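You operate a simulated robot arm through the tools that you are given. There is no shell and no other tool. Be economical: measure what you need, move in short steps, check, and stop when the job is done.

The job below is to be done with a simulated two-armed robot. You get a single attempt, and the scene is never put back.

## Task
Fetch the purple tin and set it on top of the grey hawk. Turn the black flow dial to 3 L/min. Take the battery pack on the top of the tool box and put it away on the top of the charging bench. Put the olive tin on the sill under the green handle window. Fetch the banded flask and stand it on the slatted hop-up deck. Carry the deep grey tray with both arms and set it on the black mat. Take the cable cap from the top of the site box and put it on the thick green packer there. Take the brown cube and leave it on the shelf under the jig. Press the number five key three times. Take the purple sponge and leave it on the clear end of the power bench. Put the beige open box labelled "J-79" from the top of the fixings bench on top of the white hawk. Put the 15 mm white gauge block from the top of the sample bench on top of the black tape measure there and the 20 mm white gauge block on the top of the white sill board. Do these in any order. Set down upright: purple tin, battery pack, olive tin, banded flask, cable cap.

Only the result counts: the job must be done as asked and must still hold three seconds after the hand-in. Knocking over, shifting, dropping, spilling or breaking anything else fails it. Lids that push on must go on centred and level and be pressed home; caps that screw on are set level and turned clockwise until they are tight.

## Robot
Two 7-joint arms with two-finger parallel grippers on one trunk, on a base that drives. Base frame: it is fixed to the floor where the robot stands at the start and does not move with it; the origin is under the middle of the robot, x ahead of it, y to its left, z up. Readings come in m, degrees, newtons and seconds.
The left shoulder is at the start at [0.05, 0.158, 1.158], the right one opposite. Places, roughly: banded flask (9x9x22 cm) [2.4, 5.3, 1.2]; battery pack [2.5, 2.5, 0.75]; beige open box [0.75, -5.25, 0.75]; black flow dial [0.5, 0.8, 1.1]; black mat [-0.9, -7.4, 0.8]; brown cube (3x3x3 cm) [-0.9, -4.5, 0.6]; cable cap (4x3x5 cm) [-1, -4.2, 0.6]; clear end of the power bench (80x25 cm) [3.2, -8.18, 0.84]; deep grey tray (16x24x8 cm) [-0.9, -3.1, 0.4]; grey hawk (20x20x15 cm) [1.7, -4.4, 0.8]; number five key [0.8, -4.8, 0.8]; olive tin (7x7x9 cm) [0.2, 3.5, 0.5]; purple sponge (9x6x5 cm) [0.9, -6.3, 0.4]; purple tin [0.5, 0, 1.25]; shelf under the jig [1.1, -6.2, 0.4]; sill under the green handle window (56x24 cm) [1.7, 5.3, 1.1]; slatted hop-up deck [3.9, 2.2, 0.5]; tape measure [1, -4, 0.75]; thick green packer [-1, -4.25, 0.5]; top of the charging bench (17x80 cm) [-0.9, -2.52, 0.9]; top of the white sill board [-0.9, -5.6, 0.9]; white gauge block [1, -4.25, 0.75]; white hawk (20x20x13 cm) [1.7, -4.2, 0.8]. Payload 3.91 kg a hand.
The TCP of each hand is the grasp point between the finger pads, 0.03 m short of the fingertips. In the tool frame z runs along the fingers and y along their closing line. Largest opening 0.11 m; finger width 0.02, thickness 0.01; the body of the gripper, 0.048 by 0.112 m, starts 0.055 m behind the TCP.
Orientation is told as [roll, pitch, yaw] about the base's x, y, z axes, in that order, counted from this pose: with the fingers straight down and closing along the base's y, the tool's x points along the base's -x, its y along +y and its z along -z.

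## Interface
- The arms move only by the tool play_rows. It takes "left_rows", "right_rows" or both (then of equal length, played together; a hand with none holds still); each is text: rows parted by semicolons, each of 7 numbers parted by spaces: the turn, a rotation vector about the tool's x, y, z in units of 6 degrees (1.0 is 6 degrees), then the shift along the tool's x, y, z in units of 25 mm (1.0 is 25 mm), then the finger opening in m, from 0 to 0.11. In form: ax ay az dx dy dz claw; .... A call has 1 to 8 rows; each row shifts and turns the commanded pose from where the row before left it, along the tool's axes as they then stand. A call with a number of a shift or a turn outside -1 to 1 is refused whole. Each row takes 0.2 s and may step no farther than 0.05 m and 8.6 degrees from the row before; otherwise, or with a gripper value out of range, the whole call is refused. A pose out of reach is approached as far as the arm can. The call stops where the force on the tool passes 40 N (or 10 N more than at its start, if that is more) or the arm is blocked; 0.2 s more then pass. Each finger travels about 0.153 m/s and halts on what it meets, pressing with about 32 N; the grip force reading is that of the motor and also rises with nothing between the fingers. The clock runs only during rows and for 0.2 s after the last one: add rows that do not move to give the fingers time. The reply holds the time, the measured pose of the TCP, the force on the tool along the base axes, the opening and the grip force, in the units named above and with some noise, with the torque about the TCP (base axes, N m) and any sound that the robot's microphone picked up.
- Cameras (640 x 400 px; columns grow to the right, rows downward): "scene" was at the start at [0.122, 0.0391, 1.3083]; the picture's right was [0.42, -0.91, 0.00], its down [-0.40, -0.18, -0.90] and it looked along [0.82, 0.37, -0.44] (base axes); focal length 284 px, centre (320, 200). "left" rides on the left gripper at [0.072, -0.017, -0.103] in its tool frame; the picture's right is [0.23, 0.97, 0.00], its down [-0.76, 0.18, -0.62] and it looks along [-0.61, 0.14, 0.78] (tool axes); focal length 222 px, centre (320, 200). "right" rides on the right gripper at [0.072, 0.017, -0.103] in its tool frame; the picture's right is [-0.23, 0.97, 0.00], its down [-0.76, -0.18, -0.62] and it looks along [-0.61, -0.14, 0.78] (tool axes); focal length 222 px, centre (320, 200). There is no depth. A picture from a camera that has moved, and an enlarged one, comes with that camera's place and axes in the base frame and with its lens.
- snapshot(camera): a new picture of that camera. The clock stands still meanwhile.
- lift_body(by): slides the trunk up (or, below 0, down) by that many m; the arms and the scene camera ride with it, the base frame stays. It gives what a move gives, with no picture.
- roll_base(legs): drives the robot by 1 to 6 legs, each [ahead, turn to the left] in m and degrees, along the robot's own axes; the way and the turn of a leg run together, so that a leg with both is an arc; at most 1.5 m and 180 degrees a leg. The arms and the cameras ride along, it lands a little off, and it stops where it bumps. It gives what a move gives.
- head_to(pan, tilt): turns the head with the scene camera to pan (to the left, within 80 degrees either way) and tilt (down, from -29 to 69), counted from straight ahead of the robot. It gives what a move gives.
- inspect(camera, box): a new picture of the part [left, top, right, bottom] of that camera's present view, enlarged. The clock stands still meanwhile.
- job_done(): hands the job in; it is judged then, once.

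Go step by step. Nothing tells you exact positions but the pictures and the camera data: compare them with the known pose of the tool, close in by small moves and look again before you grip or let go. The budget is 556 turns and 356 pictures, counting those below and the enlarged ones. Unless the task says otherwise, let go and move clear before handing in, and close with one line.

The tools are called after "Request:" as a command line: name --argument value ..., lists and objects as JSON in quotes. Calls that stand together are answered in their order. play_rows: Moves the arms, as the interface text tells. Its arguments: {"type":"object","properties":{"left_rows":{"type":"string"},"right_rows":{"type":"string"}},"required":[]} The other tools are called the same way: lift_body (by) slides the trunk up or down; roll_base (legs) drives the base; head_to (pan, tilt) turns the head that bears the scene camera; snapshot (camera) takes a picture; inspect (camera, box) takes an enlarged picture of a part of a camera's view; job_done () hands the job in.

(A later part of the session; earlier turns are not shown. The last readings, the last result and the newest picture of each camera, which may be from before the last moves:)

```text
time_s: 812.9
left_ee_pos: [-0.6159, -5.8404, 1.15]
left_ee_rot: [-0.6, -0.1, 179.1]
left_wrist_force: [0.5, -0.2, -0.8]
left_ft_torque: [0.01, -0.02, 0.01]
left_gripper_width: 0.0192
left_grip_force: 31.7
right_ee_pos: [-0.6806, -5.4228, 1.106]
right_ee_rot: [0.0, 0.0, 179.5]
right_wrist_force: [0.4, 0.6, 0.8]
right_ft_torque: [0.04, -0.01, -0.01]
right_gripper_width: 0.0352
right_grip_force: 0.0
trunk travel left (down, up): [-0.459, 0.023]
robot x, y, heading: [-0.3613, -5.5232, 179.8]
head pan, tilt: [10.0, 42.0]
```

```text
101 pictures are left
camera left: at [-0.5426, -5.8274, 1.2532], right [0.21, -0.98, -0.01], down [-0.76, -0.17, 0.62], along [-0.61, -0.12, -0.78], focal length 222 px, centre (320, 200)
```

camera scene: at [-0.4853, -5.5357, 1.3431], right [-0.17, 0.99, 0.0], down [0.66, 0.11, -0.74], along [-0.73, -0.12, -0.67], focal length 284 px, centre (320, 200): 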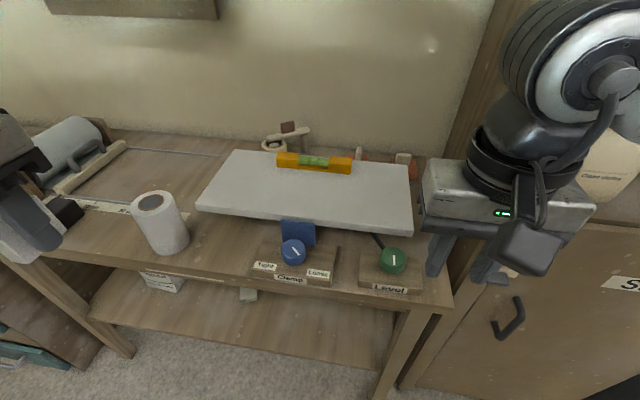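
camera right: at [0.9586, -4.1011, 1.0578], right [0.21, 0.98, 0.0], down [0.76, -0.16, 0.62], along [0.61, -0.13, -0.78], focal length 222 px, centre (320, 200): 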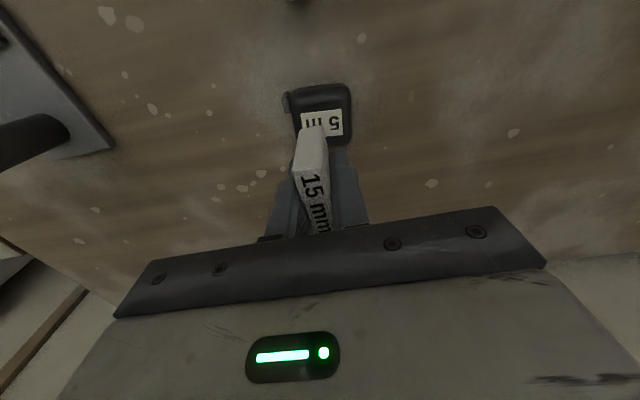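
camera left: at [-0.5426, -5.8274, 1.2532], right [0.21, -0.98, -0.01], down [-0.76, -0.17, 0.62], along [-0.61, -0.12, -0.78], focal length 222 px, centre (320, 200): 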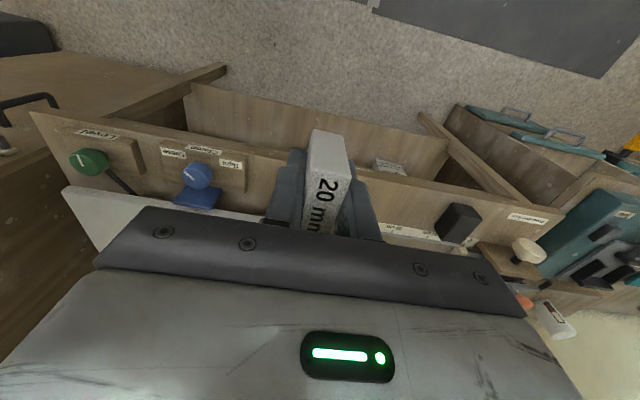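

The sill board's top is at z ≈ 0.936, front edge x ≈ −0.87, y from −5.86 to −5.42. I'll place the block at (−0.94, −5.70).

Request:
play_rows --left_rows "0 0 0 -1 -0.42 0 0.008;0 0 0 -1 -0.42 0 0.008;0 0 0 -1 -0.42 0 0.008;0 0 0 -1 -0.42 0.2 0.008;0 0 0 -1 -0.42 0.3 0.008;0 0 0 -1 -0.42 0.5 0.008;0 0 0 -1 -0.42 0.5 0.008;0 0 0 -1 -0.42 0.5 0.008"

Request:
play_rows --left_rows "0 0 0 -1 -0.42 0.5 0.008;0 0 0 -1 -0.42 0.5 0.008;0 0 0 -1 -0.42 0.7 0.008;0 0 0 -1 -0.42 0.7 0.008;0 0 0 -0.97 -0.36 0.8 0.008"

Request:
snapshot --camera "left"

Request:
inspect --camera "scene" --box '[180, 110, 420, 260]'

```text
time_s: 814.6
left_ee_pos: [-0.8164, -5.753, 1.1006]
left_ee_rot: [-0.7, 0.1, 179.1]
left_wrist_force: [-0.6, -0.6, -0.3]
left_ft_torque: [0.0, -0.02, -0.01]
left_gripper_width: 0.0189
left_grip_force: 32.1
right_ee_pos: [-0.6801, -5.4227, 1.1055]
right_ee_rot: [-0.1, 0.2, 179.5]
right_wrist_force: [0.0, 0.2, -0.4]
right_ft_torque: [-0.02, 0.0, 0.03]
right_gripper_width: 0.0348
right_grip_force: 0.1
trunk travel left (down, up): [-0.459, 0.023]
robot x, y, heading: [-0.3593, -5.5214, 179.4]
head pan, tilt: [10.0, 42.0]
```

```text
time_s: 815.9
left_ee_pos: [-0.9379, -5.6982, 1.0242]
left_ee_rot: [-0.6, 0.0, 179.0]
left_wrist_force: [-0.2, -0.2, -0.2]
left_ft_torque: [-0.02, 0.0, -0.01]
left_gripper_width: 0.0194
left_grip_force: 31.7
right_ee_pos: [-0.6801, -5.4228, 1.1066]
right_ee_rot: [0.0, 0.1, 179.5]
right_wrist_force: [0.4, 1.6, -0.2]
right_ft_torque: [-0.01, 0.0, 0.0]
right_gripper_width: 0.0353
right_grip_force: 0.0
trunk travel left (down, up): [-0.459, 0.023]
robot x, y, heading: [-0.3595, -5.5253, 179.5]
head pan, tilt: [10.0, 42.0]
```

```text
100 pictures are left
camera left: at [-0.8654, -5.6835, 1.1258], right [0.21, -0.98, -0.01], down [-0.76, -0.17, 0.62], along [-0.61, -0.12, -0.78], focal length 222 px, centre (320, 200)
```

left: 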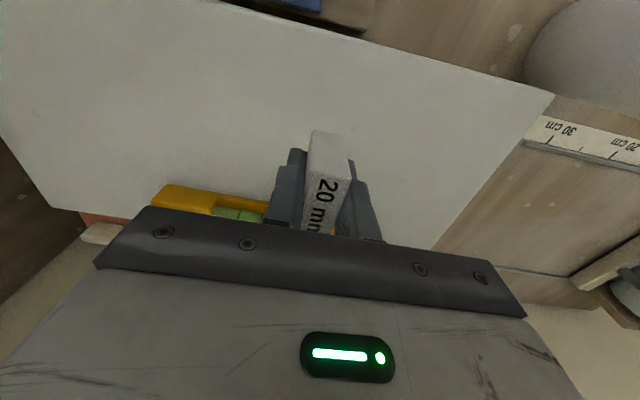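

```text
2.67 times, centred on (300, 185) of scene
camera zoom: at [-0.4857, -5.5353, 1.343], right [-0.17, 0.99, 0.0], down [0.66, 0.11, -0.74], along [-0.73, -0.12, -0.67], focal length 757 px, centre (373, 240)
```

zoom: 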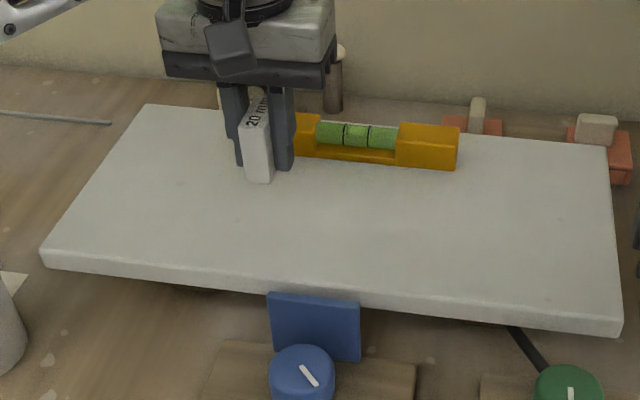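

Request:
play_rows --left_rows "0.1 0 0 0 0 1 0.008;0 0 0 0 0 0.7 0.008;0 0 0 0 0 0.3 0.008;0 0 0 0 0 0.15 0.008;0 0 0 0 0 0.12 0.008;0 0 0 0 0 0.1 0.008"

Request:
inspect --camera "scene" --box '[180, 110, 420, 260]'

```text
time_s: 817.3
left_ee_pos: [-0.9388, -5.6978, 0.9722]
left_ee_rot: [-1.6, -0.5, 179.2]
left_wrist_force: [9.8, -0.9, 16.1]
left_ft_torque: [-0.17, -0.57, 0.2]
left_gripper_width: 0.0191
left_grip_force: 31.9
right_ee_pos: [-0.6778, -5.424, 1.107]
right_ee_rot: [0.1, -0.1, 179.5]
right_wrist_force: [-0.1, 0.3, 0.0]
right_ft_torque: [-0.01, -0.03, -0.01]
right_gripper_width: 0.0349
right_grip_force: 0.0
trunk travel left (down, up): [-0.459, 0.023]
robot x, y, heading: [-0.362, -5.5203, 179.5]
head pan, tilt: [10.0, 42.0]
stopped in row 6 (left hand): the force on the tool passed its limit at 41 N (the readings are from after the stop); the commanded pose is now the measured one
```

```text
2.67 times, centred on (300, 185) of scene
camera zoom: at [-0.4825, -5.5356, 1.3432], right [-0.17, 0.99, 0.0], down [0.66, 0.11, -0.74], along [-0.73, -0.12, -0.67], focal length 757 px, centre (373, 240)
```

zoom: 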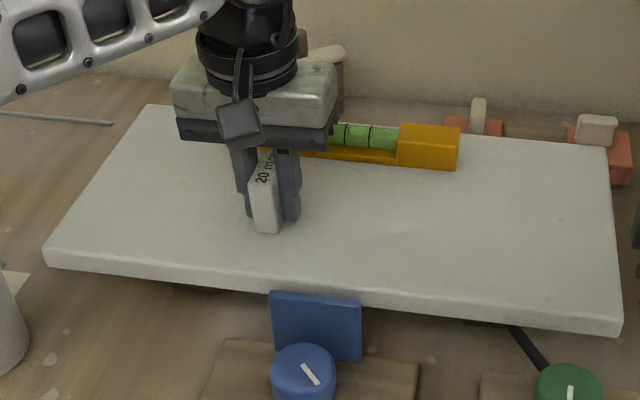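

Contact on the board. I'll release and rise.

Request:
play_rows --left_rows "-0.15 0 0 0 0 -0.15 0.008;0 0 0 0 0 0 0.025;0 0 0 0 0 0 0.04;0 0 0 0 0 0 0.04;0 0 0 0 0 -0.6 0.04;0 0 0 0 0 -1 0.04;0 0 0 0 0 -1 0.04;0 0 0 0.5 0 -1 0.04"

Request:
inspect --camera "scene" --box '[180, 110, 420, 260]'

```text
time_s: 819.1
left_ee_pos: [-0.9273, -5.6996, 1.0622]
left_ee_rot: [-0.7, -0.6, 179.2]
left_wrist_force: [0.4, 0.2, 0.0]
left_ft_torque: [0.02, 0.01, 0.01]
left_gripper_width: 0.04
left_grip_force: 0.0
right_ee_pos: [-0.6788, -5.4241, 1.1064]
right_ee_rot: [0.0, 0.0, 179.4]
right_wrist_force: [0.5, 0.2, -0.2]
right_ft_torque: [0.0, 0.04, -0.03]
right_gripper_width: 0.0351
right_grip_force: 0.1
trunk travel left (down, up): [-0.459, 0.023]
robot x, y, heading: [-0.3647, -5.5222, 179.8]
head pan, tilt: [10.0, 42.0]
```

```text
2.67 times, centred on (300, 185) of scene
camera zoom: at [-0.4848, -5.5359, 1.3431], right [-0.17, 0.99, 0.0], down [0.66, 0.11, -0.74], along [-0.73, -0.12, -0.67], focal length 757 px, centre (373, 240)
```

zoom: 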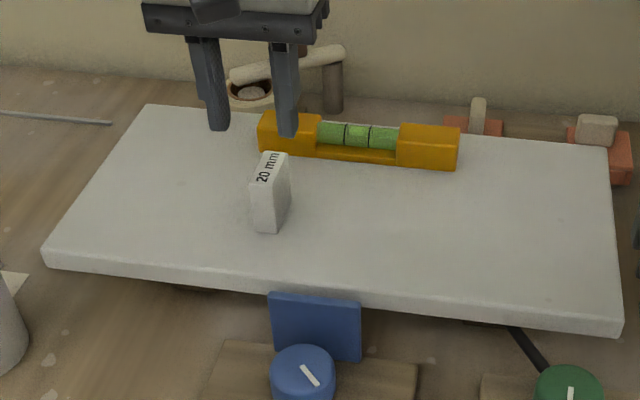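

Done. Now the open box J-79: I'll back off, turn round to the fixings bench and approach.

Request:
roll_base --legs '[[-0.45, 0], [0, -179], [0.2, 0]]'

Request:
head_to --pan 10 --tilt 45

Request:
snapshot --camera "scene"

Request:
snapshot --camera "left"

```text
time_s: 830.4
left_ee_pos: [0.8426, -5.3719, 1.0615]
left_ee_rot: [-0.6, -0.5, -2.3]
left_wrist_force: [-0.1, 0.4, -0.1]
left_ft_torque: [-0.03, -0.03, 0.0]
left_gripper_width: 0.0401
left_grip_force: 0.0
right_ee_pos: [0.588, -5.6393, 1.1068]
right_ee_rot: [0.0, 0.0, -2.1]
right_wrist_force: [-0.6, -0.1, -0.3]
right_ft_torque: [0.0, 0.04, 0.01]
right_gripper_width: 0.0349
right_grip_force: 0.1
trunk travel left (down, up): [-0.459, 0.023]
robot x, y, heading: [0.2716, -5.5314, -1.6]
head pan, tilt: [10.0, 42.0]
```

```text
time_s: 831.0
left_ee_pos: [0.8414, -5.3722, 1.0611]
left_ee_rot: [-0.6, -0.6, -2.4]
left_wrist_force: [-0.1, 0.1, 0.0]
left_ft_torque: [0.0, -0.03, -0.02]
left_gripper_width: 0.0401
left_grip_force: 0.1
right_ee_pos: [0.5873, -5.6409, 1.1065]
right_ee_rot: [0.0, 0.1, -2.1]
right_wrist_force: [0.8, -0.3, 0.0]
right_ft_torque: [-0.05, 0.03, -0.03]
right_gripper_width: 0.0348
right_grip_force: 0.0
trunk travel left (down, up): [-0.459, 0.023]
robot x, y, heading: [0.2741, -5.5318, -2.1]
head pan, tilt: [10.0, 45.0]
```

```text
96 pictures are left
camera scene: at [0.3905, -5.5216, 1.3388], right [0.14, -0.99, 0.0], down [-0.7, -0.1, -0.71], along [0.7, 0.1, -0.71], focal length 284 px, centre (320, 200)
```

scene: 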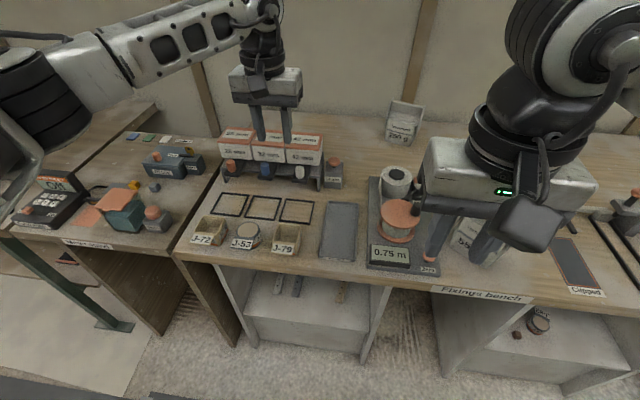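

```text
95 pictures are left
camera left: at [0.7686, -5.3847, 1.164], right [-0.19, 0.98, -0.01], down [0.76, 0.15, 0.63], along [0.62, 0.11, -0.78], focal length 222 px, centre (320, 200)
```

left: 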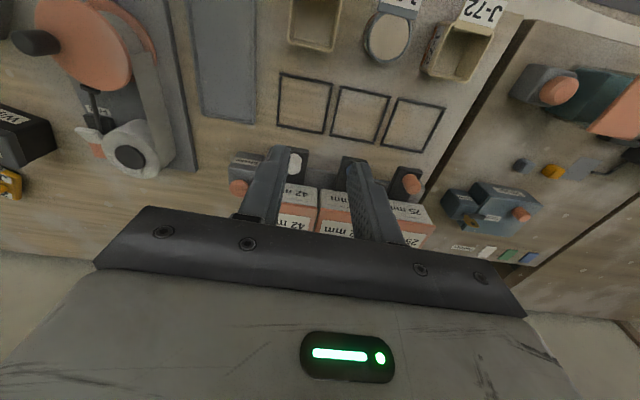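

The brown cube is visible on the jig shelf, as wanted. Box J-79's rim centre is about (0.771, −5.392, 0.83). I'll bring the left hand over it.

Request:
play_rows --left_rows "0.1 0.1 0 0.7 -0.115 0 0.085;0 0 0 0.7 -0.115 0.5 0.085;0 0 0 0.7 -0.115 1 0.085;0 0 0 0.67 -0.115 1 0.085;0 0 0 0 -0.115 1 0.085;0 0 0 0 -0.115 1 0.085;0 0 0 0 -0.115 1 0.085;0 0 0 0 -0.115 1 0.085"

Request:
snapshot --camera "left"

Request:
inspect --camera "scene" --box '[180, 150, 380, 280]'

```text
time_s: 832.8
left_ee_pos: [0.7705, -5.3958, 0.9015]
left_ee_rot: [-1.3, 0.2, -2.3]
left_wrist_force: [0.2, -0.4, -0.6]
left_ft_torque: [0.01, -0.01, -0.01]
left_gripper_width: 0.085
left_grip_force: 0.0
right_ee_pos: [0.5878, -5.64, 1.1066]
right_ee_rot: [0.1, 0.0, -2.0]
right_wrist_force: [1.0, -0.4, -0.3]
right_ft_torque: [0.01, 0.02, 0.02]
right_gripper_width: 0.035
right_grip_force: 0.1
trunk travel left (down, up): [-0.459, 0.023]
robot x, y, heading: [0.27, -5.5344, -2.1]
head pan, tilt: [10.0, 45.0]
```

```text
94 pictures are left
camera left: at [0.6994, -5.4075, 1.0037], right [-0.19, 0.98, -0.02], down [0.77, 0.16, 0.62], along [0.61, 0.1, -0.79], focal length 222 px, centre (320, 200)
```

left: 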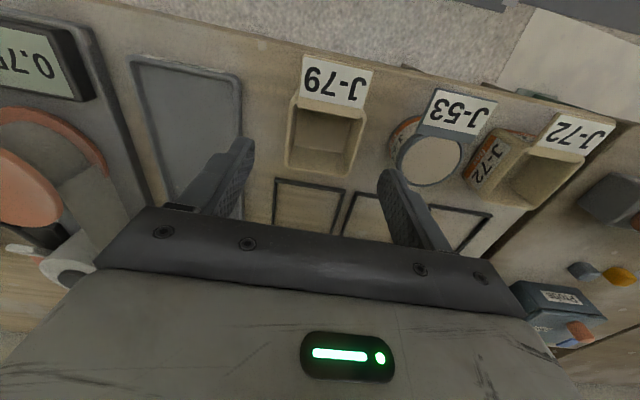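

```text
3.08 times, centred on (280, 215) of scene
camera zoom: at [0.3907, -5.5216, 1.3387], right [0.14, -0.99, 0.0], down [-0.7, -0.1, -0.71], along [0.7, 0.1, -0.71], focal length 873 px, centre (443, 154)
```

zoom: 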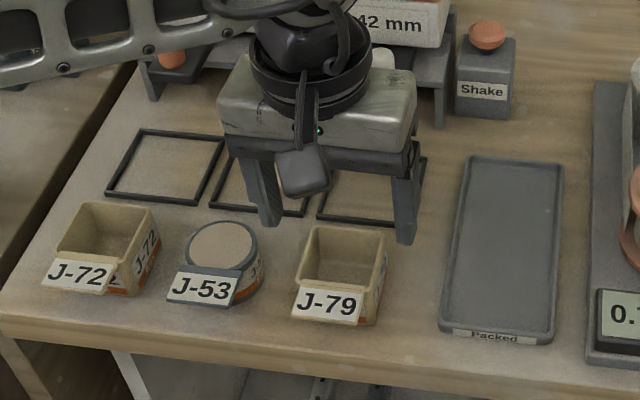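

Request:
play_rows --left_rows "-0.2 0 0 0.03 0.16 0 0.078;0 0 0 0 0 1 0.078;0 0 0 0 0 1 0.078;0 0 0 0 0 0.9 0.078;0 0 0 0 0 0 0.078"

Request:
snapshot --camera "left"

Request:
inspect --camera "scene" --box '[180, 150, 380, 280]'

```text
time_s: 834.0
left_ee_pos: [0.772, -5.3912, 0.8298]
left_ee_rot: [0.0, -0.2, -2.4]
left_wrist_force: [-5.4, 1.5, 22.1]
left_ft_torque: [0.91, 0.32, 0.27]
left_gripper_width: 0.0786
left_grip_force: 0.6
right_ee_pos: [0.5848, -5.6412, 1.1067]
right_ee_rot: [0.1, -0.1, -2.1]
right_wrist_force: [0.3, -1.0, 0.2]
right_ft_torque: [-0.01, -0.01, 0.0]
right_gripper_width: 0.0352
right_grip_force: 0.0
trunk travel left (down, up): [-0.459, 0.023]
robot x, y, heading: [0.2698, -5.5323, -2.1]
head pan, tilt: [10.0, 45.0]
```

```text
92 pictures are left
camera left: at [0.6989, -5.4061, 0.9321], right [-0.19, 0.98, 0.0], down [0.77, 0.15, 0.63], along [0.61, 0.12, -0.78], focal length 222 px, centre (320, 200)
```

left: 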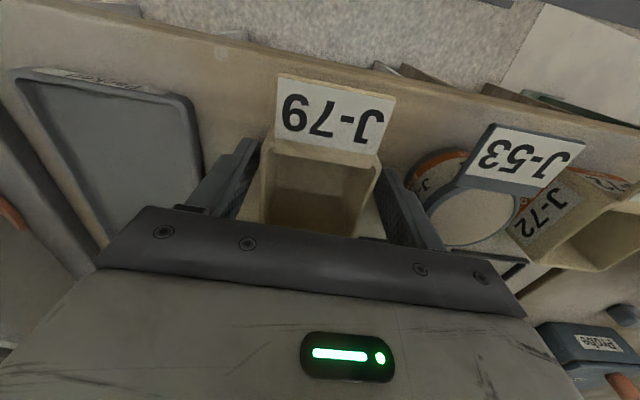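

```text
3.08 times, centred on (280, 215) of scene
camera zoom: at [0.3881, -5.522, 1.3394], right [0.14, -0.99, 0.0], down [-0.7, -0.1, -0.71], along [0.7, 0.1, -0.71], focal length 873 px, centre (443, 154)
```

zoom: 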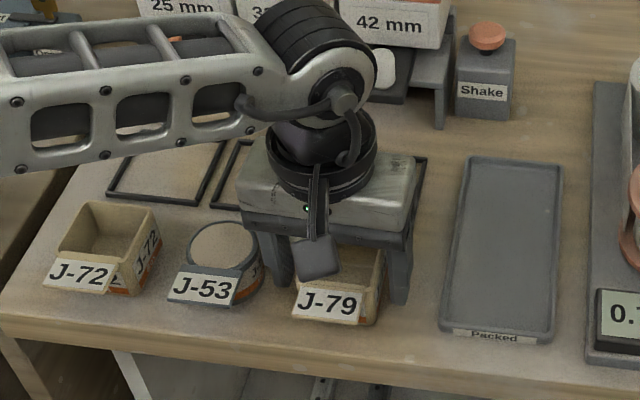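

The tips touch the bench (z ≈ 0.80), with the box well between the fingers. I'll raise a touch and close.

Request:
play_rows --left_rows "0 0 0 0 0 -0.25 0.078;0 0 0 0 0 0 0.06;0 0 0 0 0 0 0.045;0 0 0 0 0 0 0.045;0 0 0 0 0 -0.5 0.045;0 0 0 0 0 -1 0.045;0 0 0 0 0 -1 0.045;0 0 0 0 0 -1 0.045"

Request:
snapshot --camera "left"

Request:
inspect --camera "scene" --box '[180, 150, 380, 280]'

```text
time_s: 835.8
left_ee_pos: [0.7696, -5.3896, 0.9216]
left_ee_rot: [0.0, 0.0, -2.5]
left_wrist_force: [-1.2, 0.8, 0.3]
left_ft_torque: [0.01, -0.01, -0.01]
left_gripper_width: 0.0557
left_grip_force: 31.9
right_ee_pos: [0.5874, -5.6405, 1.1068]
right_ee_rot: [0.0, 0.0, -2.0]
right_wrist_force: [0.2, 0.2, 0.1]
right_ft_torque: [0.01, 0.04, 0.0]
right_gripper_width: 0.0352
right_grip_force: 0.0
trunk travel left (down, up): [-0.459, 0.023]
robot x, y, heading: [0.2722, -5.5294, -1.9]
head pan, tilt: [10.0, 45.0]
```

```text
90 pictures are left
camera left: at [0.698, -5.4047, 1.0241], right [-0.19, 0.98, 0.0], down [0.77, 0.14, 0.62], along [0.61, 0.12, -0.78], focal length 222 px, centre (320, 200)
```

left: 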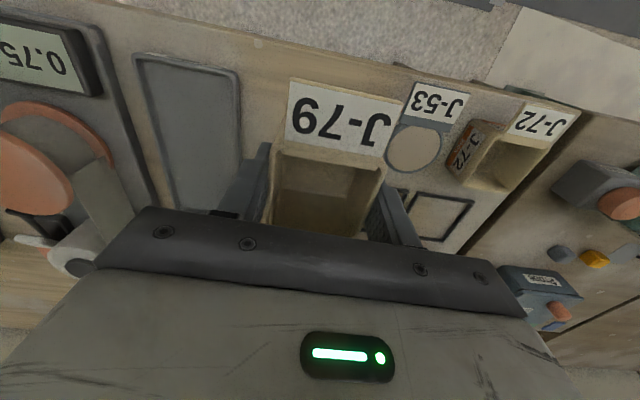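

```text
3.08 times, centred on (280, 215) of scene
camera zoom: at [0.3904, -5.5216, 1.3387], right [0.14, -0.99, 0.0], down [-0.7, -0.1, -0.71], along [0.7, 0.1, -0.71], focal length 873 px, centre (443, 154)
```

zoom: 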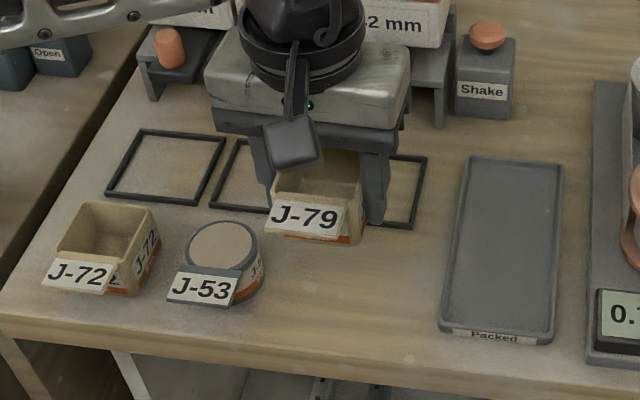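

Box J-79 is held, with its base about 36 mm below the grasp point. I'll tuck the arms and drive round to the hawks in the east aisle.

Request:
play_rows --left_rows "0 0 0 1 0 -1 0.045;0 0 0 1 0 -1 0.045;0 0 0 1 0 -1 0.045;0 0 0 1 0 -1 0.045;0 0 0 0.5 0 -0.5 0.045" --right_rows "0 0 0 -0.6 0.5 0 0.06;0 0 0 -0.6 0.5 0 0.06;0 0 0 -0.6 0.5 0 0.06;0 0 0 -0.6 0 0 0.06;0 0 0 -0.6 0 0 0.06"

Request:
roll_base --legs '[[-0.22, 0], [0, 92], [1.4, 0], [1.36, 0], [0, -91]]'

Request:
head_to --pan 0 --tilt 20

Request:
snapshot --camera "scene"

```text
time_s: 837.0
left_ee_pos: [0.6573, -5.3846, 1.0346]
left_ee_rot: [0.0, 0.1, -2.4]
left_wrist_force: [0.2, -0.5, 0.4]
left_ft_torque: [0.02, 0.0, 0.0]
left_gripper_width: 0.0554
left_grip_force: 32.1
right_ee_pos: [0.6635, -5.6039, 1.1058]
right_ee_rot: [-0.1, 0.1, -2.0]
right_wrist_force: [0.0, -0.4, 0.0]
right_ft_torque: [0.0, 0.0, -0.02]
right_gripper_width: 0.0599
right_grip_force: 0.0
trunk travel left (down, up): [-0.459, 0.023]
robot x, y, heading: [0.2739, -5.5352, -2.3]
head pan, tilt: [10.0, 45.0]
```

```text
time_s: 859.4
left_ee_pos: [0.3579, -2.6155, 1.0341]
left_ee_rot: [-0.1, 0.1, 0.7]
left_wrist_force: [1.1, 0.2, -0.7]
left_ft_torque: [-0.01, 0.03, -0.01]
left_gripper_width: 0.0554
left_grip_force: 31.9
right_ee_pos: [0.3759, -2.8331, 1.1055]
right_ee_rot: [-0.1, -0.1, 1.1]
right_wrist_force: [0.2, -0.3, 0.3]
right_ft_torque: [0.03, -0.02, -0.01]
right_gripper_width: 0.0598
right_grip_force: 0.1
trunk travel left (down, up): [-0.459, 0.023]
robot x, y, heading: [-0.018, -2.7827, 1.5]
head pan, tilt: [10.0, 45.0]
```

```text
time_s: 860.3
left_ee_pos: [0.3586, -2.6159, 1.0343]
left_ee_rot: [0.0, 0.2, 0.7]
left_wrist_force: [0.1, 0.0, 0.9]
left_ft_torque: [0.01, -0.03, 0.01]
left_gripper_width: 0.0552
left_grip_force: 32.3
right_ee_pos: [0.3748, -2.8339, 1.1047]
right_ee_rot: [0.0, 0.0, 1.1]
right_wrist_force: [-0.4, -0.5, 0.3]
right_ft_torque: [-0.01, -0.02, 0.0]
right_gripper_width: 0.0603
right_grip_force: 0.1
trunk travel left (down, up): [-0.459, 0.023]
robot x, y, heading: [-0.0208, -2.7842, 1.5]
head pan, tilt: [0.0, 20.0]
```

```text
88 pictures are left
camera scene: at [0.1123, -2.7791, 1.3773], right [0.02, -1.0, 0.0], down [-0.34, -0.01, -0.94], along [0.94, 0.02, -0.34], focal length 284 px, centre (320, 200)
```

scene: 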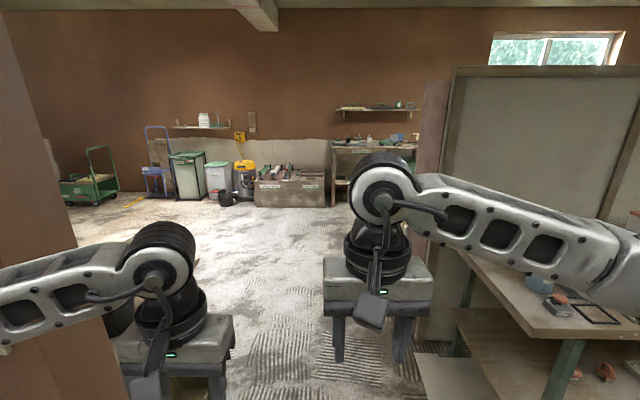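

Request:
roll_base --legs '[[1.3, 0], [1.2, 0], [0, -91.5], [1.45, 0], [0, -90]]'

Request:
head_to --pan -5 --tilt 40

Request:
snapshot --camera "scene"

```text
time_s: 887.4
left_ee_pos: [2.1462, -4.3591, 1.034]
left_ee_rot: [0.1, 0.1, 178.9]
left_wrist_force: [-0.4, 0.2, 0.0]
left_ft_torque: [0.03, -0.03, 0.02]
left_gripper_width: 0.0552
left_grip_force: 31.8
right_ee_pos: [2.137, -4.14, 1.1057]
right_ee_rot: [0.0, 0.1, 179.1]
right_wrist_force: [0.5, 0.1, 0.0]
right_ft_torque: [-0.01, -0.01, 0.01]
right_gripper_width: 0.06
right_grip_force: 0.0
trunk travel left (down, up): [-0.459, 0.023]
robot x, y, heading: [2.5286, -4.2038, 179.5]
head pan, tilt: [0.0, 20.0]
```

```text
time_s: 888.2
left_ee_pos: [2.1457, -4.3605, 1.0359]
left_ee_rot: [0.0, 0.1, 178.9]
left_wrist_force: [0.6, 0.4, 0.7]
left_ft_torque: [0.02, 0.05, 0.01]
left_gripper_width: 0.0552
left_grip_force: 32.1
right_ee_pos: [2.1362, -4.1411, 1.1059]
right_ee_rot: [0.1, 0.0, 179.3]
right_wrist_force: [-0.1, 0.0, 0.6]
right_ft_torque: [-0.02, 0.02, 0.02]
right_gripper_width: 0.0598
right_grip_force: 0.0
trunk travel left (down, up): [-0.459, 0.023]
robot x, y, heading: [2.5347, -4.2022, 179.2]
head pan, tilt: [-5.0, 40.0]
```

```text
87 pictures are left
camera scene: at [2.4033, -4.1949, 1.3461], right [0.1, 1.0, 0.0], down [0.64, -0.06, -0.77], along [-0.76, 0.08, -0.64], focal length 284 px, centre (320, 200)
```

scene: 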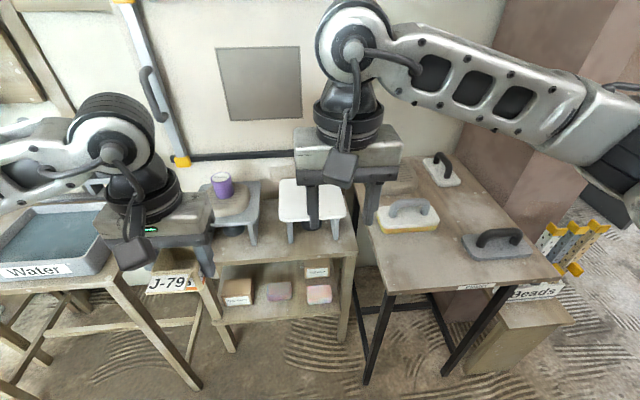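

The white hawk's centre is about (1.71, −4.155). I'll angle in so the left hand reaches it without crowding the float bench.

Request:
roll_base --legs '[[0, 18], [0.265, 0], [0, -32]]'

Request:
head_to --pan 5 --tilt 45

Request:
snapshot --camera "scene"

Request:
snapshot --camera "left"

```text
time_s: 892.6
left_ee_pos: [1.87, -4.3387, 1.0337]
left_ee_rot: [0.1, 0.2, 164.7]
left_wrist_force: [-1.0, 0.0, -0.2]
left_ft_torque: [-0.02, -0.02, -0.02]
left_gripper_width: 0.055
left_grip_force: 32.0
right_ee_pos: [1.9145, -4.1216, 1.1055]
right_ee_rot: [0.0, -0.1, 164.9]
right_wrist_force: [0.4, 0.8, 0.3]
right_ft_torque: [-0.01, 0.0, 0.04]
right_gripper_width: 0.0601
right_grip_force: 0.1
trunk travel left (down, up): [-0.459, 0.023]
robot x, y, heading: [2.2776, -4.2838, 165.3]
head pan, tilt: [-5.0, 40.0]
```

```text
time_s: 893.4
left_ee_pos: [1.8701, -4.3381, 1.0343]
left_ee_rot: [0.1, 0.1, 164.7]
left_wrist_force: [-0.7, 0.5, -1.0]
left_ft_torque: [-0.02, 0.0, -0.01]
left_gripper_width: 0.0551
left_grip_force: 32.3
right_ee_pos: [1.9144, -4.1225, 1.1059]
right_ee_rot: [0.0, 0.0, 165.0]
right_wrist_force: [-0.5, -0.9, 0.5]
right_ft_torque: [0.02, 0.03, 0.0]
right_gripper_width: 0.0599
right_grip_force: 0.0
trunk travel left (down, up): [-0.459, 0.023]
robot x, y, heading: [2.2828, -4.2799, 165.2]
head pan, tilt: [5.0, 45.0]
```

```text
86 pictures are left
camera scene: at [2.1592, -4.2563, 1.3388], right [0.17, 0.99, 0.0], down [0.7, -0.12, -0.71], along [-0.7, 0.12, -0.71], focal length 284 px, centre (320, 200)
```

scene: 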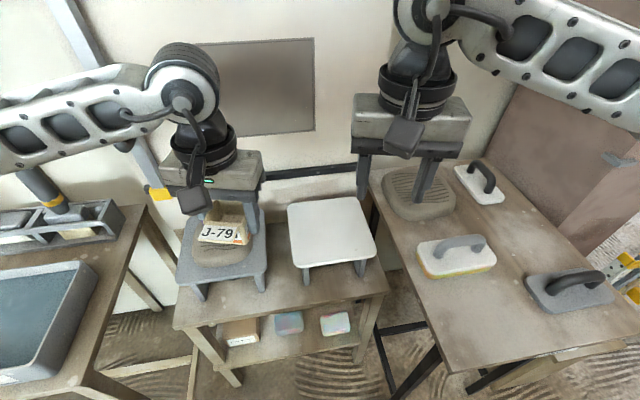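

```text
85 pictures are left
camera left: at [1.9447, -4.3414, 1.1371], right [-0.04, -1.0, 0.0], down [-0.78, 0.03, 0.62], along [-0.62, 0.02, -0.78], focal length 222 px, centre (320, 200)
```

left: 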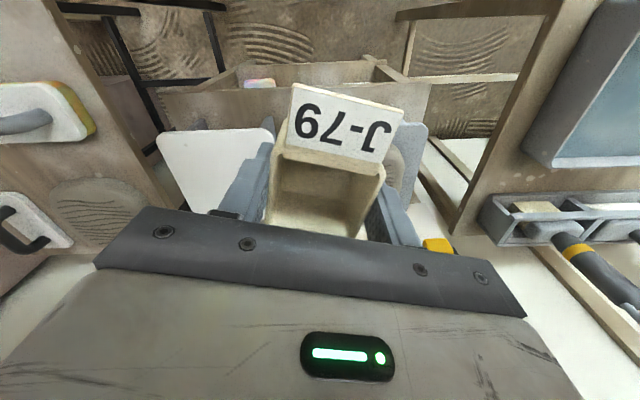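

The white hawk's top centre triangulates to (1.735, −4.156, 0.79). I'll move the box over it.

Request:
play_rows --left_rows "0 0 0 -0.89 -0.7 0 0.045;0 0 0 -0.89 -0.7 0 0.045;0 0 0 -0.89 -0.7 0.3 0.045;0 0 0 -0.89 -0.7 0.6 0.045;0 0 0 -0.89 -0.7 0.8 0.045;0 0 0 -0.89 -0.7 0.9 0.045;0 0 0 -0.89 -0.7 1 0.045;0 0 0 -0.89 -0.7 1 0.045"

Request:
snapshot --camera "scene"

Request:
snapshot --camera "left"

```text
time_s: 895.1
left_ee_pos: [1.7347, -4.1561, 0.9186]
left_ee_rot: [0.0, 0.1, 164.6]
left_wrist_force: [-0.5, 0.1, -0.3]
left_ft_torque: [0.01, 0.0, -0.01]
left_gripper_width: 0.0552
left_grip_force: 32.2
right_ee_pos: [1.9147, -4.1231, 1.105]
right_ee_rot: [0.0, 0.1, 165.0]
right_wrist_force: [-0.6, 0.1, -0.4]
right_ft_torque: [0.02, 0.02, 0.03]
right_gripper_width: 0.0602
right_grip_force: 0.1
trunk travel left (down, up): [-0.459, 0.023]
robot x, y, heading: [2.2786, -4.2803, 165.3]
head pan, tilt: [5.0, 45.0]
```

```text
84 pictures are left
camera scene: at [2.1591, -4.2556, 1.3387], right [0.17, 0.99, 0.0], down [0.7, -0.12, -0.71], along [-0.7, 0.12, -0.71], focal length 284 px, centre (320, 200)
```

scene: 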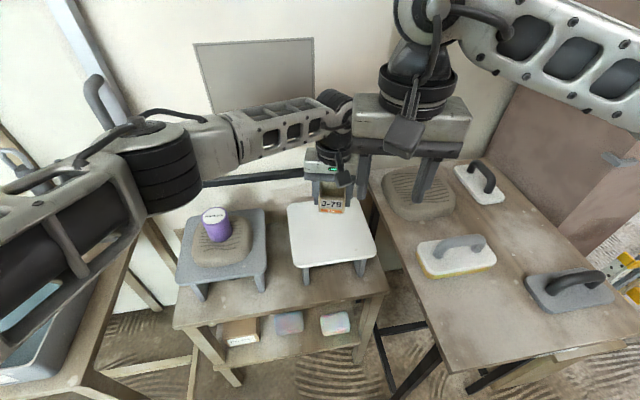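

```text
83 pictures are left
camera left: at [1.81, -4.1589, 1.0219], right [-0.04, -1.0, 0.0], down [-0.78, 0.03, 0.62], along [-0.62, 0.02, -0.78], focal length 222 px, centre (320, 200)
```

left: 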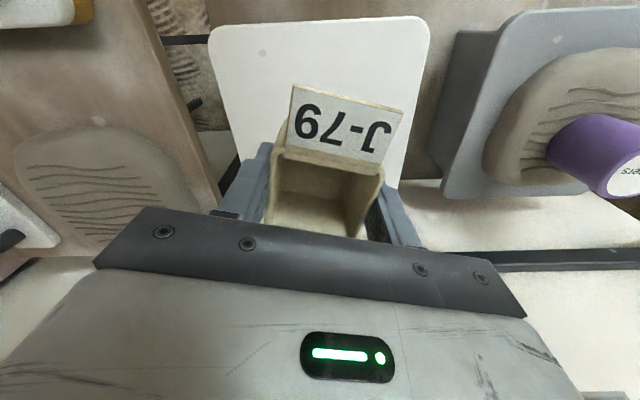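

Request:
play_rows --left_rows "0 0 0 0 0 1 0.045;0 0 0 0 0 1 0.045;0 0 0 0 0 0.8 0.045;0 0 0 0 0 0.3 0.045;0 0 0 0 0 0.2 0.045;0 0 0 0 0 0.15 0.045"

Request:
inspect --camera "scene" --box '[250, 150, 410, 290]'

```text
time_s: 896.5
left_ee_pos: [1.7373, -4.156, 0.8323]
left_ee_rot: [-0.1, 0.1, 164.7]
left_wrist_force: [-0.4, 1.1, 0.3]
left_ft_torque: [0.0, 0.03, 0.01]
left_gripper_width: 0.0551
left_grip_force: 32.1
right_ee_pos: [1.9147, -4.1233, 1.1064]
right_ee_rot: [-0.1, 0.0, 165.0]
right_wrist_force: [0.2, -0.2, -0.2]
right_ft_torque: [0.01, 0.02, -0.01]
right_gripper_width: 0.0601
right_grip_force: 0.1
trunk travel left (down, up): [-0.459, 0.023]
robot x, y, heading: [2.2776, -4.2822, 165.4]
head pan, tilt: [5.0, 45.0]
```

```text
2.86 times, centred on (330, 220) of scene
camera zoom: at [2.1591, -4.2563, 1.3387], right [0.17, 0.99, 0.0], down [0.7, -0.12, -0.71], along [-0.7, 0.12, -0.71], focal length 811 px, centre (291, 143)
```

zoom: 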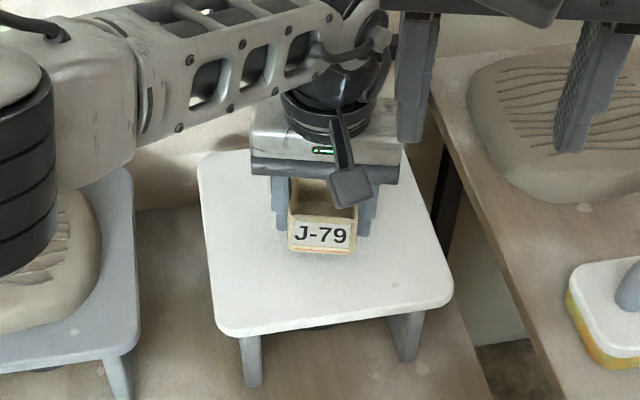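

Request:
play_rows --left_rows "0 0 0 0.2 0 0.2 0.045;0 0 0 0 0 0.2 0.045;0 0 0 0 0 0.15 0.045;0 0 0 0 0 0.15 0.045;0 0 0 0 0 0.12 0.045"

Request:
inspect --camera "scene" --box '[250, 150, 410, 290]'

```text
time_s: 897.8
left_ee_pos: [1.7402, -4.156, 0.8153]
left_ee_rot: [0.0, -0.2, 164.7]
left_wrist_force: [2.1, -1.8, 13.2]
left_ft_torque: [-0.14, -0.21, 0.05]
left_gripper_width: 0.0552
left_grip_force: 32.2
right_ee_pos: [1.9149, -4.1237, 1.1076]
right_ee_rot: [0.0, -0.2, 165.1]
right_wrist_force: [-0.3, 0.7, -0.1]
right_ft_torque: [0.01, -0.01, -0.02]
right_gripper_width: 0.0602
right_grip_force: 0.1
trunk travel left (down, up): [-0.459, 0.023]
robot x, y, heading: [2.2812, -4.2836, 165.0]
head pan, tilt: [5.0, 45.0]
```

```text
2.86 times, centred on (330, 220) of scene
camera zoom: at [2.1606, -4.2568, 1.3392], right [0.17, 0.99, 0.0], down [0.7, -0.12, -0.71], along [-0.7, 0.12, -0.71], focal length 811 px, centre (291, 143)
```

zoom: 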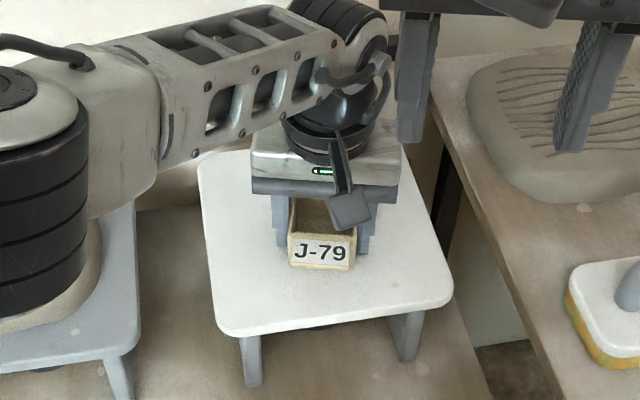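

Contact. I'll release and rise.

Request:
play_rows --left_rows "0 0 0 0 0 -0.1 0.05;0 0 0 0 0 0 0.065;0 0 0 0 0 0 0.08;0 0 0 0 0 0 0.08;0 0 0 0 0 -0.7 0.08;0 0 0 0 0 -1 0.08;0 0 0 0 0 -1 0.08;0 0 0 0 0 -1 0.08"

Request:
play_rows --left_rows "0 0 0 0.6 0.5 -1 0.06;0 0 0 0.6 0.5 -1 0.06;0 0 0 0.6 0.5 -1 0.06;0 0 0 0.6 0.5 -0.5 0.06;0 0 0 0.6 0.5 0 0.06;0 0 0 0.6 0.5 0 0.06"

Request:
snapshot --camera "scene"

```text
time_s: 899.5
left_ee_pos: [1.7405, -4.1566, 0.9079]
left_ee_rot: [0.1, 0.0, 164.6]
left_wrist_force: [-0.3, -0.3, -1.2]
left_ft_torque: [-0.03, 0.01, 0.01]
left_gripper_width: 0.0801
left_grip_force: 0.0
right_ee_pos: [1.9132, -4.1248, 1.1066]
right_ee_rot: [0.0, -0.1, 165.0]
right_wrist_force: [1.1, 0.2, -0.3]
right_ft_torque: [0.0, 0.01, 0.0]
right_gripper_width: 0.0602
right_grip_force: 0.0
trunk travel left (down, up): [-0.459, 0.023]
robot x, y, heading: [2.2767, -4.282, 165.0]
head pan, tilt: [5.0, 45.0]
```

```text
time_s: 901.0
left_ee_pos: [1.8067, -4.2522, 0.997]
left_ee_rot: [-0.1, 0.0, 164.8]
left_wrist_force: [0.2, -0.3, -0.8]
left_ft_torque: [0.01, -0.02, 0.01]
left_gripper_width: 0.06
left_grip_force: 0.0
right_ee_pos: [1.9135, -4.1233, 1.1054]
right_ee_rot: [0.0, 0.1, 165.0]
right_wrist_force: [0.8, -0.2, 1.0]
right_ft_torque: [0.0, -0.01, -0.01]
right_gripper_width: 0.0601
right_grip_force: 0.1
trunk travel left (down, up): [-0.459, 0.023]
robot x, y, heading: [2.2772, -4.281, 164.8]
head pan, tilt: [5.0, 45.0]
```

```text
80 pictures are left
camera scene: at [2.1593, -4.2566, 1.3388], right [0.17, 0.99, 0.0], down [0.7, -0.12, -0.71], along [-0.7, 0.12, -0.71], focal length 284 px, centre (320, 200)
```

scene: 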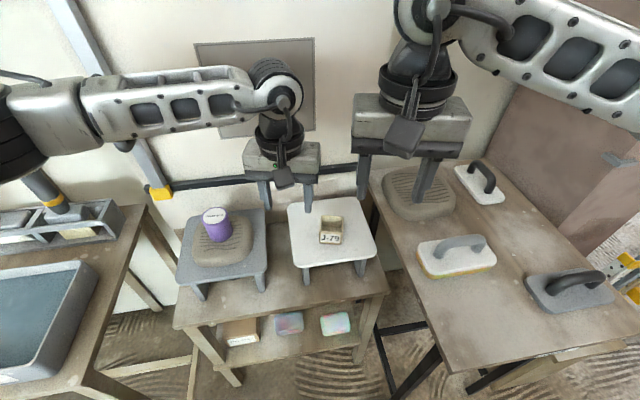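

Box J-79 is on the white hawk and the purple tin still stands. Remaining are the olive tin and the flask in the north. I'll drive to the north-east area and try the lane over the flat dust sheet between the bucket and the tool box.

Request:
roll_base --legs '[[-0.28, 0], [0, -74], [1.45, 0], [1.45, 0], [1.45, 0], [1.0, 0]]'

Request:
head_to --pan 15 --tilt 25

Request:
snapshot --camera "scene"

```text
time_s: 931.0
left_ee_pos: [2.1911, 1.3896, 0.9963]
left_ee_rot: [0.0, 0.1, 92.6]
left_wrist_force: [-0.5, 0.4, 0.2]
left_ft_torque: [0.0, 0.01, 0.0]
left_gripper_width: 0.0598
left_grip_force: 0.1
right_ee_pos: [2.3467, 1.3279, 1.1046]
right_ee_rot: [0.0, 0.0, 92.9]
right_wrist_force: [-0.3, -0.5, 0.3]
right_ft_torque: [-0.03, 0.02, -0.01]
right_gripper_width: 0.06
right_grip_force: 0.1
trunk travel left (down, up): [-0.459, 0.023]
robot x, y, heading: [2.3064, 0.9322, 92.8]
head pan, tilt: [5.0, 45.0]
```

```text
time_s: 931.9
left_ee_pos: [2.1908, 1.3885, 0.9949]
left_ee_rot: [-0.1, 0.1, 92.4]
left_wrist_force: [-0.5, -0.1, 0.1]
left_ft_torque: [-0.01, 0.01, 0.01]
left_gripper_width: 0.0599
left_grip_force: 0.1
right_ee_pos: [2.3461, 1.3268, 1.1058]
right_ee_rot: [0.0, -0.1, 92.8]
right_wrist_force: [-0.1, 0.5, 0.7]
right_ft_torque: [0.01, -0.01, -0.01]
right_gripper_width: 0.0601
right_grip_force: 0.0
trunk travel left (down, up): [-0.459, 0.023]
robot x, y, heading: [2.3052, 0.9311, 92.7]
head pan, tilt: [15.0, 25.0]
```

```text
79 pictures are left
camera scene: at [2.2759, 1.0595, 1.3692], right [0.95, 0.31, 0.0], down [0.13, -0.4, -0.91], along [-0.28, 0.86, -0.42], focal length 284 px, centre (320, 200)
```

scene: 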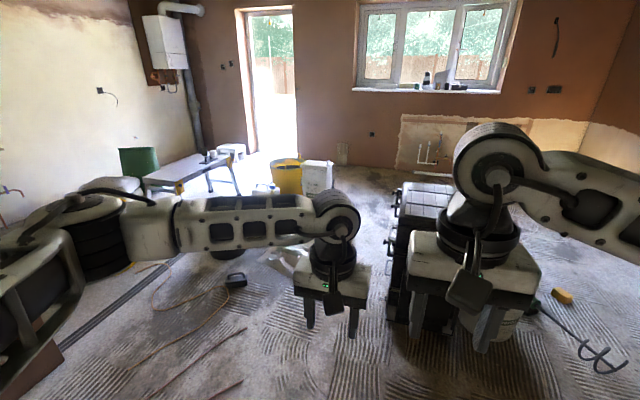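

Request:
roll_base --legs '[[0, 33], [1.0, 0], [0, -35], [0.3, 0]]'

Request:
head_to --pan 0 --tilt 50

Request:
snapshot --camera "scene"

```text
time_s: 941.8
left_ee_pos: [1.6576, 2.495, 0.9953]
left_ee_rot: [0.0, 0.1, 89.0]
left_wrist_force: [-0.3, -0.3, 0.3]
left_ft_torque: [0.0, 0.01, -0.01]
left_gripper_width: 0.0602
left_grip_force: 0.2
right_ee_pos: [1.8094, 2.4235, 1.1054]
right_ee_rot: [0.0, 0.0, 89.4]
right_wrist_force: [0.0, -0.2, -0.1]
right_ft_torque: [-0.03, 0.03, -0.01]
right_gripper_width: 0.0601
right_grip_force: 0.1
trunk travel left (down, up): [-0.459, 0.023]
robot x, y, heading: [1.744, 2.032, 89.2]
head pan, tilt: [15.0, 25.0]
```

```text
time_s: 942.7
left_ee_pos: [1.6571, 2.4937, 0.996]
left_ee_rot: [0.0, 0.1, 89.0]
left_wrist_force: [-0.6, 0.4, -0.2]
left_ft_torque: [-0.01, 0.0, 0.0]
left_gripper_width: 0.0597
left_grip_force: 0.1
right_ee_pos: [1.8093, 2.423, 1.1055]
right_ee_rot: [-0.1, 0.0, 89.4]
right_wrist_force: [0.1, -0.5, -0.7]
right_ft_torque: [0.01, -0.02, 0.0]
right_gripper_width: 0.06
right_grip_force: 0.2
trunk travel left (down, up): [-0.459, 0.023]
robot x, y, heading: [1.7472, 2.028, 89.2]
head pan, tilt: [0.0, 50.0]
```

```text
78 pictures are left
camera scene: at [1.7458, 2.1475, 1.3319], right [1.0, -0.01, 0.0], down [-0.01, -0.77, -0.64], along [0.01, 0.64, -0.77], focal length 284 px, centre (320, 200)
```

scene: 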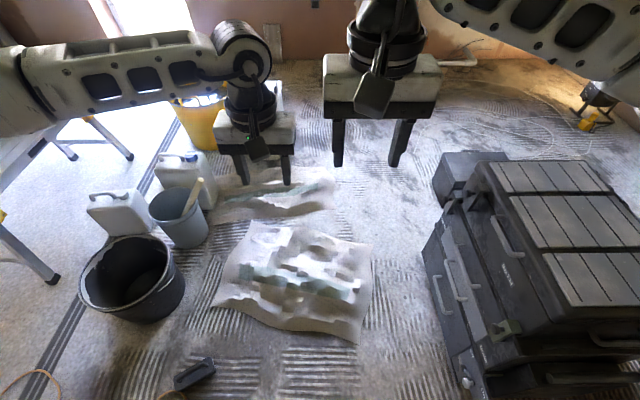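

I'll test the sheet gently, driving forward in small legs.

Request:
roll_base --legs '[[0.12, 0], [0.1, 0], [0.1, 0]]'

Request:
snapshot --camera "scene"

```text
time_s: 945.5
left_ee_pos: [1.6604, 2.8144, 0.9966]
left_ee_rot: [0.0, 0.1, 88.9]
left_wrist_force: [-0.4, 0.4, 0.3]
left_ft_torque: [-0.02, 0.0, 0.01]
left_gripper_width: 0.0599
left_grip_force: 0.0
right_ee_pos: [1.8139, 2.7413, 1.106]
right_ee_rot: [0.1, 0.1, 89.3]
right_wrist_force: [0.0, 1.7, -0.2]
right_ft_torque: [0.01, 0.04, -0.02]
right_gripper_width: 0.0598
right_grip_force: 0.0
trunk travel left (down, up): [-0.459, 0.023]
robot x, y, heading: [1.7498, 2.345, 89.5]
head pan, tilt: [0.0, 50.0]
```

```text
77 pictures are left
camera scene: at [1.7499, 2.4667, 1.3317], right [1.0, -0.01, 0.0], down [-0.01, -0.77, -0.64], along [0.01, 0.64, -0.77], focal length 284 px, centre (320, 200)
```

scene: 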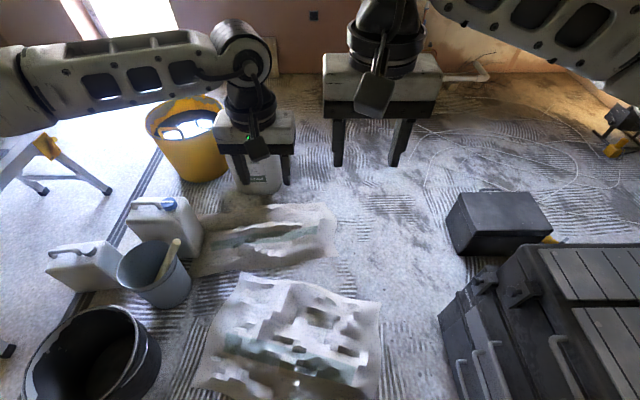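

The sheet doesn't block me and hasn't moved. I'll continue north.

Request:
roll_base --legs '[[0.3, 0], [0, -10], [0.9, 0], [0, 10]]'

Request:
head_to --pan 10 --tilt 15

Request:
snapshot --camera "scene"

Request:
head_to --pan 70 --tilt 25

Request:
snapshot --camera "scene"

```text
time_s: 953.2
left_ee_pos: [1.8527, 3.9969, 0.9941]
left_ee_rot: [-0.1, 0.0, 87.8]
left_wrist_force: [0.0, -0.1, 0.6]
left_ft_torque: [-0.02, -0.02, 0.01]
left_gripper_width: 0.0599
left_grip_force: 0.0
right_ee_pos: [2.0048, 3.9205, 1.1055]
right_ee_rot: [0.0, 0.0, 88.2]
right_wrist_force: [0.5, -0.2, -0.8]
right_ft_torque: [0.0, -0.03, -0.02]
right_gripper_width: 0.06
right_grip_force: 0.1
trunk travel left (down, up): [-0.459, 0.023]
robot x, y, heading: [1.9314, 3.5312, 88.2]
head pan, tilt: [0.0, 50.0]
```

```text
time_s: 954.2
left_ee_pos: [1.8533, 3.9968, 0.9958]
left_ee_rot: [0.0, 0.1, 87.6]
left_wrist_force: [0.0, -0.1, -0.5]
left_ft_torque: [0.0, -0.02, 0.01]
left_gripper_width: 0.0601
left_grip_force: 0.0
right_ee_pos: [2.0044, 3.9219, 1.1055]
right_ee_rot: [-0.1, 0.0, 88.1]
right_wrist_force: [0.7, -0.5, 1.1]
right_ft_torque: [-0.03, -0.01, 0.01]
right_gripper_width: 0.0597
right_grip_force: 0.0
trunk travel left (down, up): [-0.459, 0.023]
robot x, y, heading: [1.9341, 3.5292, 88.0]
head pan, tilt: [10.0, 15.0]
```

```text
76 pictures are left
camera scene: at [1.9195, 3.6634, 1.3855], right [0.99, 0.14, 0.0], down [0.04, -0.26, -0.97], along [-0.14, 0.96, -0.26], focal length 284 px, centre (320, 200)
```

scene: 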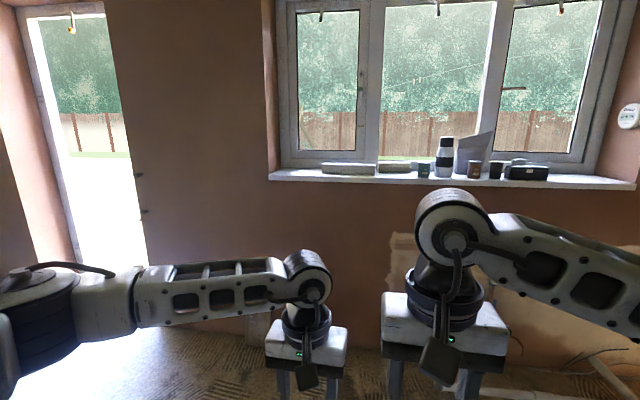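

```text
time_s: 955.5
left_ee_pos: [1.8551, 3.9962, 0.9966]
left_ee_rot: [0.0, 0.1, 87.8]
left_wrist_force: [0.0, -0.8, 0.1]
left_ft_torque: [0.01, 0.0, 0.02]
left_gripper_width: 0.06
left_grip_force: 0.0
right_ee_pos: [2.0037, 3.9195, 1.1054]
right_ee_rot: [0.0, 0.0, 88.0]
right_wrist_force: [1.0, -0.2, 0.2]
right_ft_torque: [-0.03, -0.03, 0.01]
right_gripper_width: 0.0599
right_grip_force: 0.1
trunk travel left (down, up): [-0.459, 0.023]
robot x, y, heading: [1.9321, 3.5283, 88.3]
head pan, tilt: [70.0, 25.0]
```

```text
75 pictures are left
camera scene: at [1.8472, 3.6053, 1.3693], right [0.37, 0.93, 0.0], down [0.39, -0.16, -0.91], along [-0.84, 0.34, -0.42], focal length 284 px, centre (320, 200)
```

scene: 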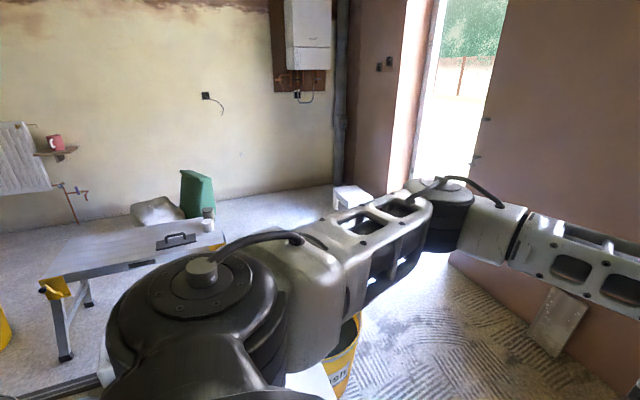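

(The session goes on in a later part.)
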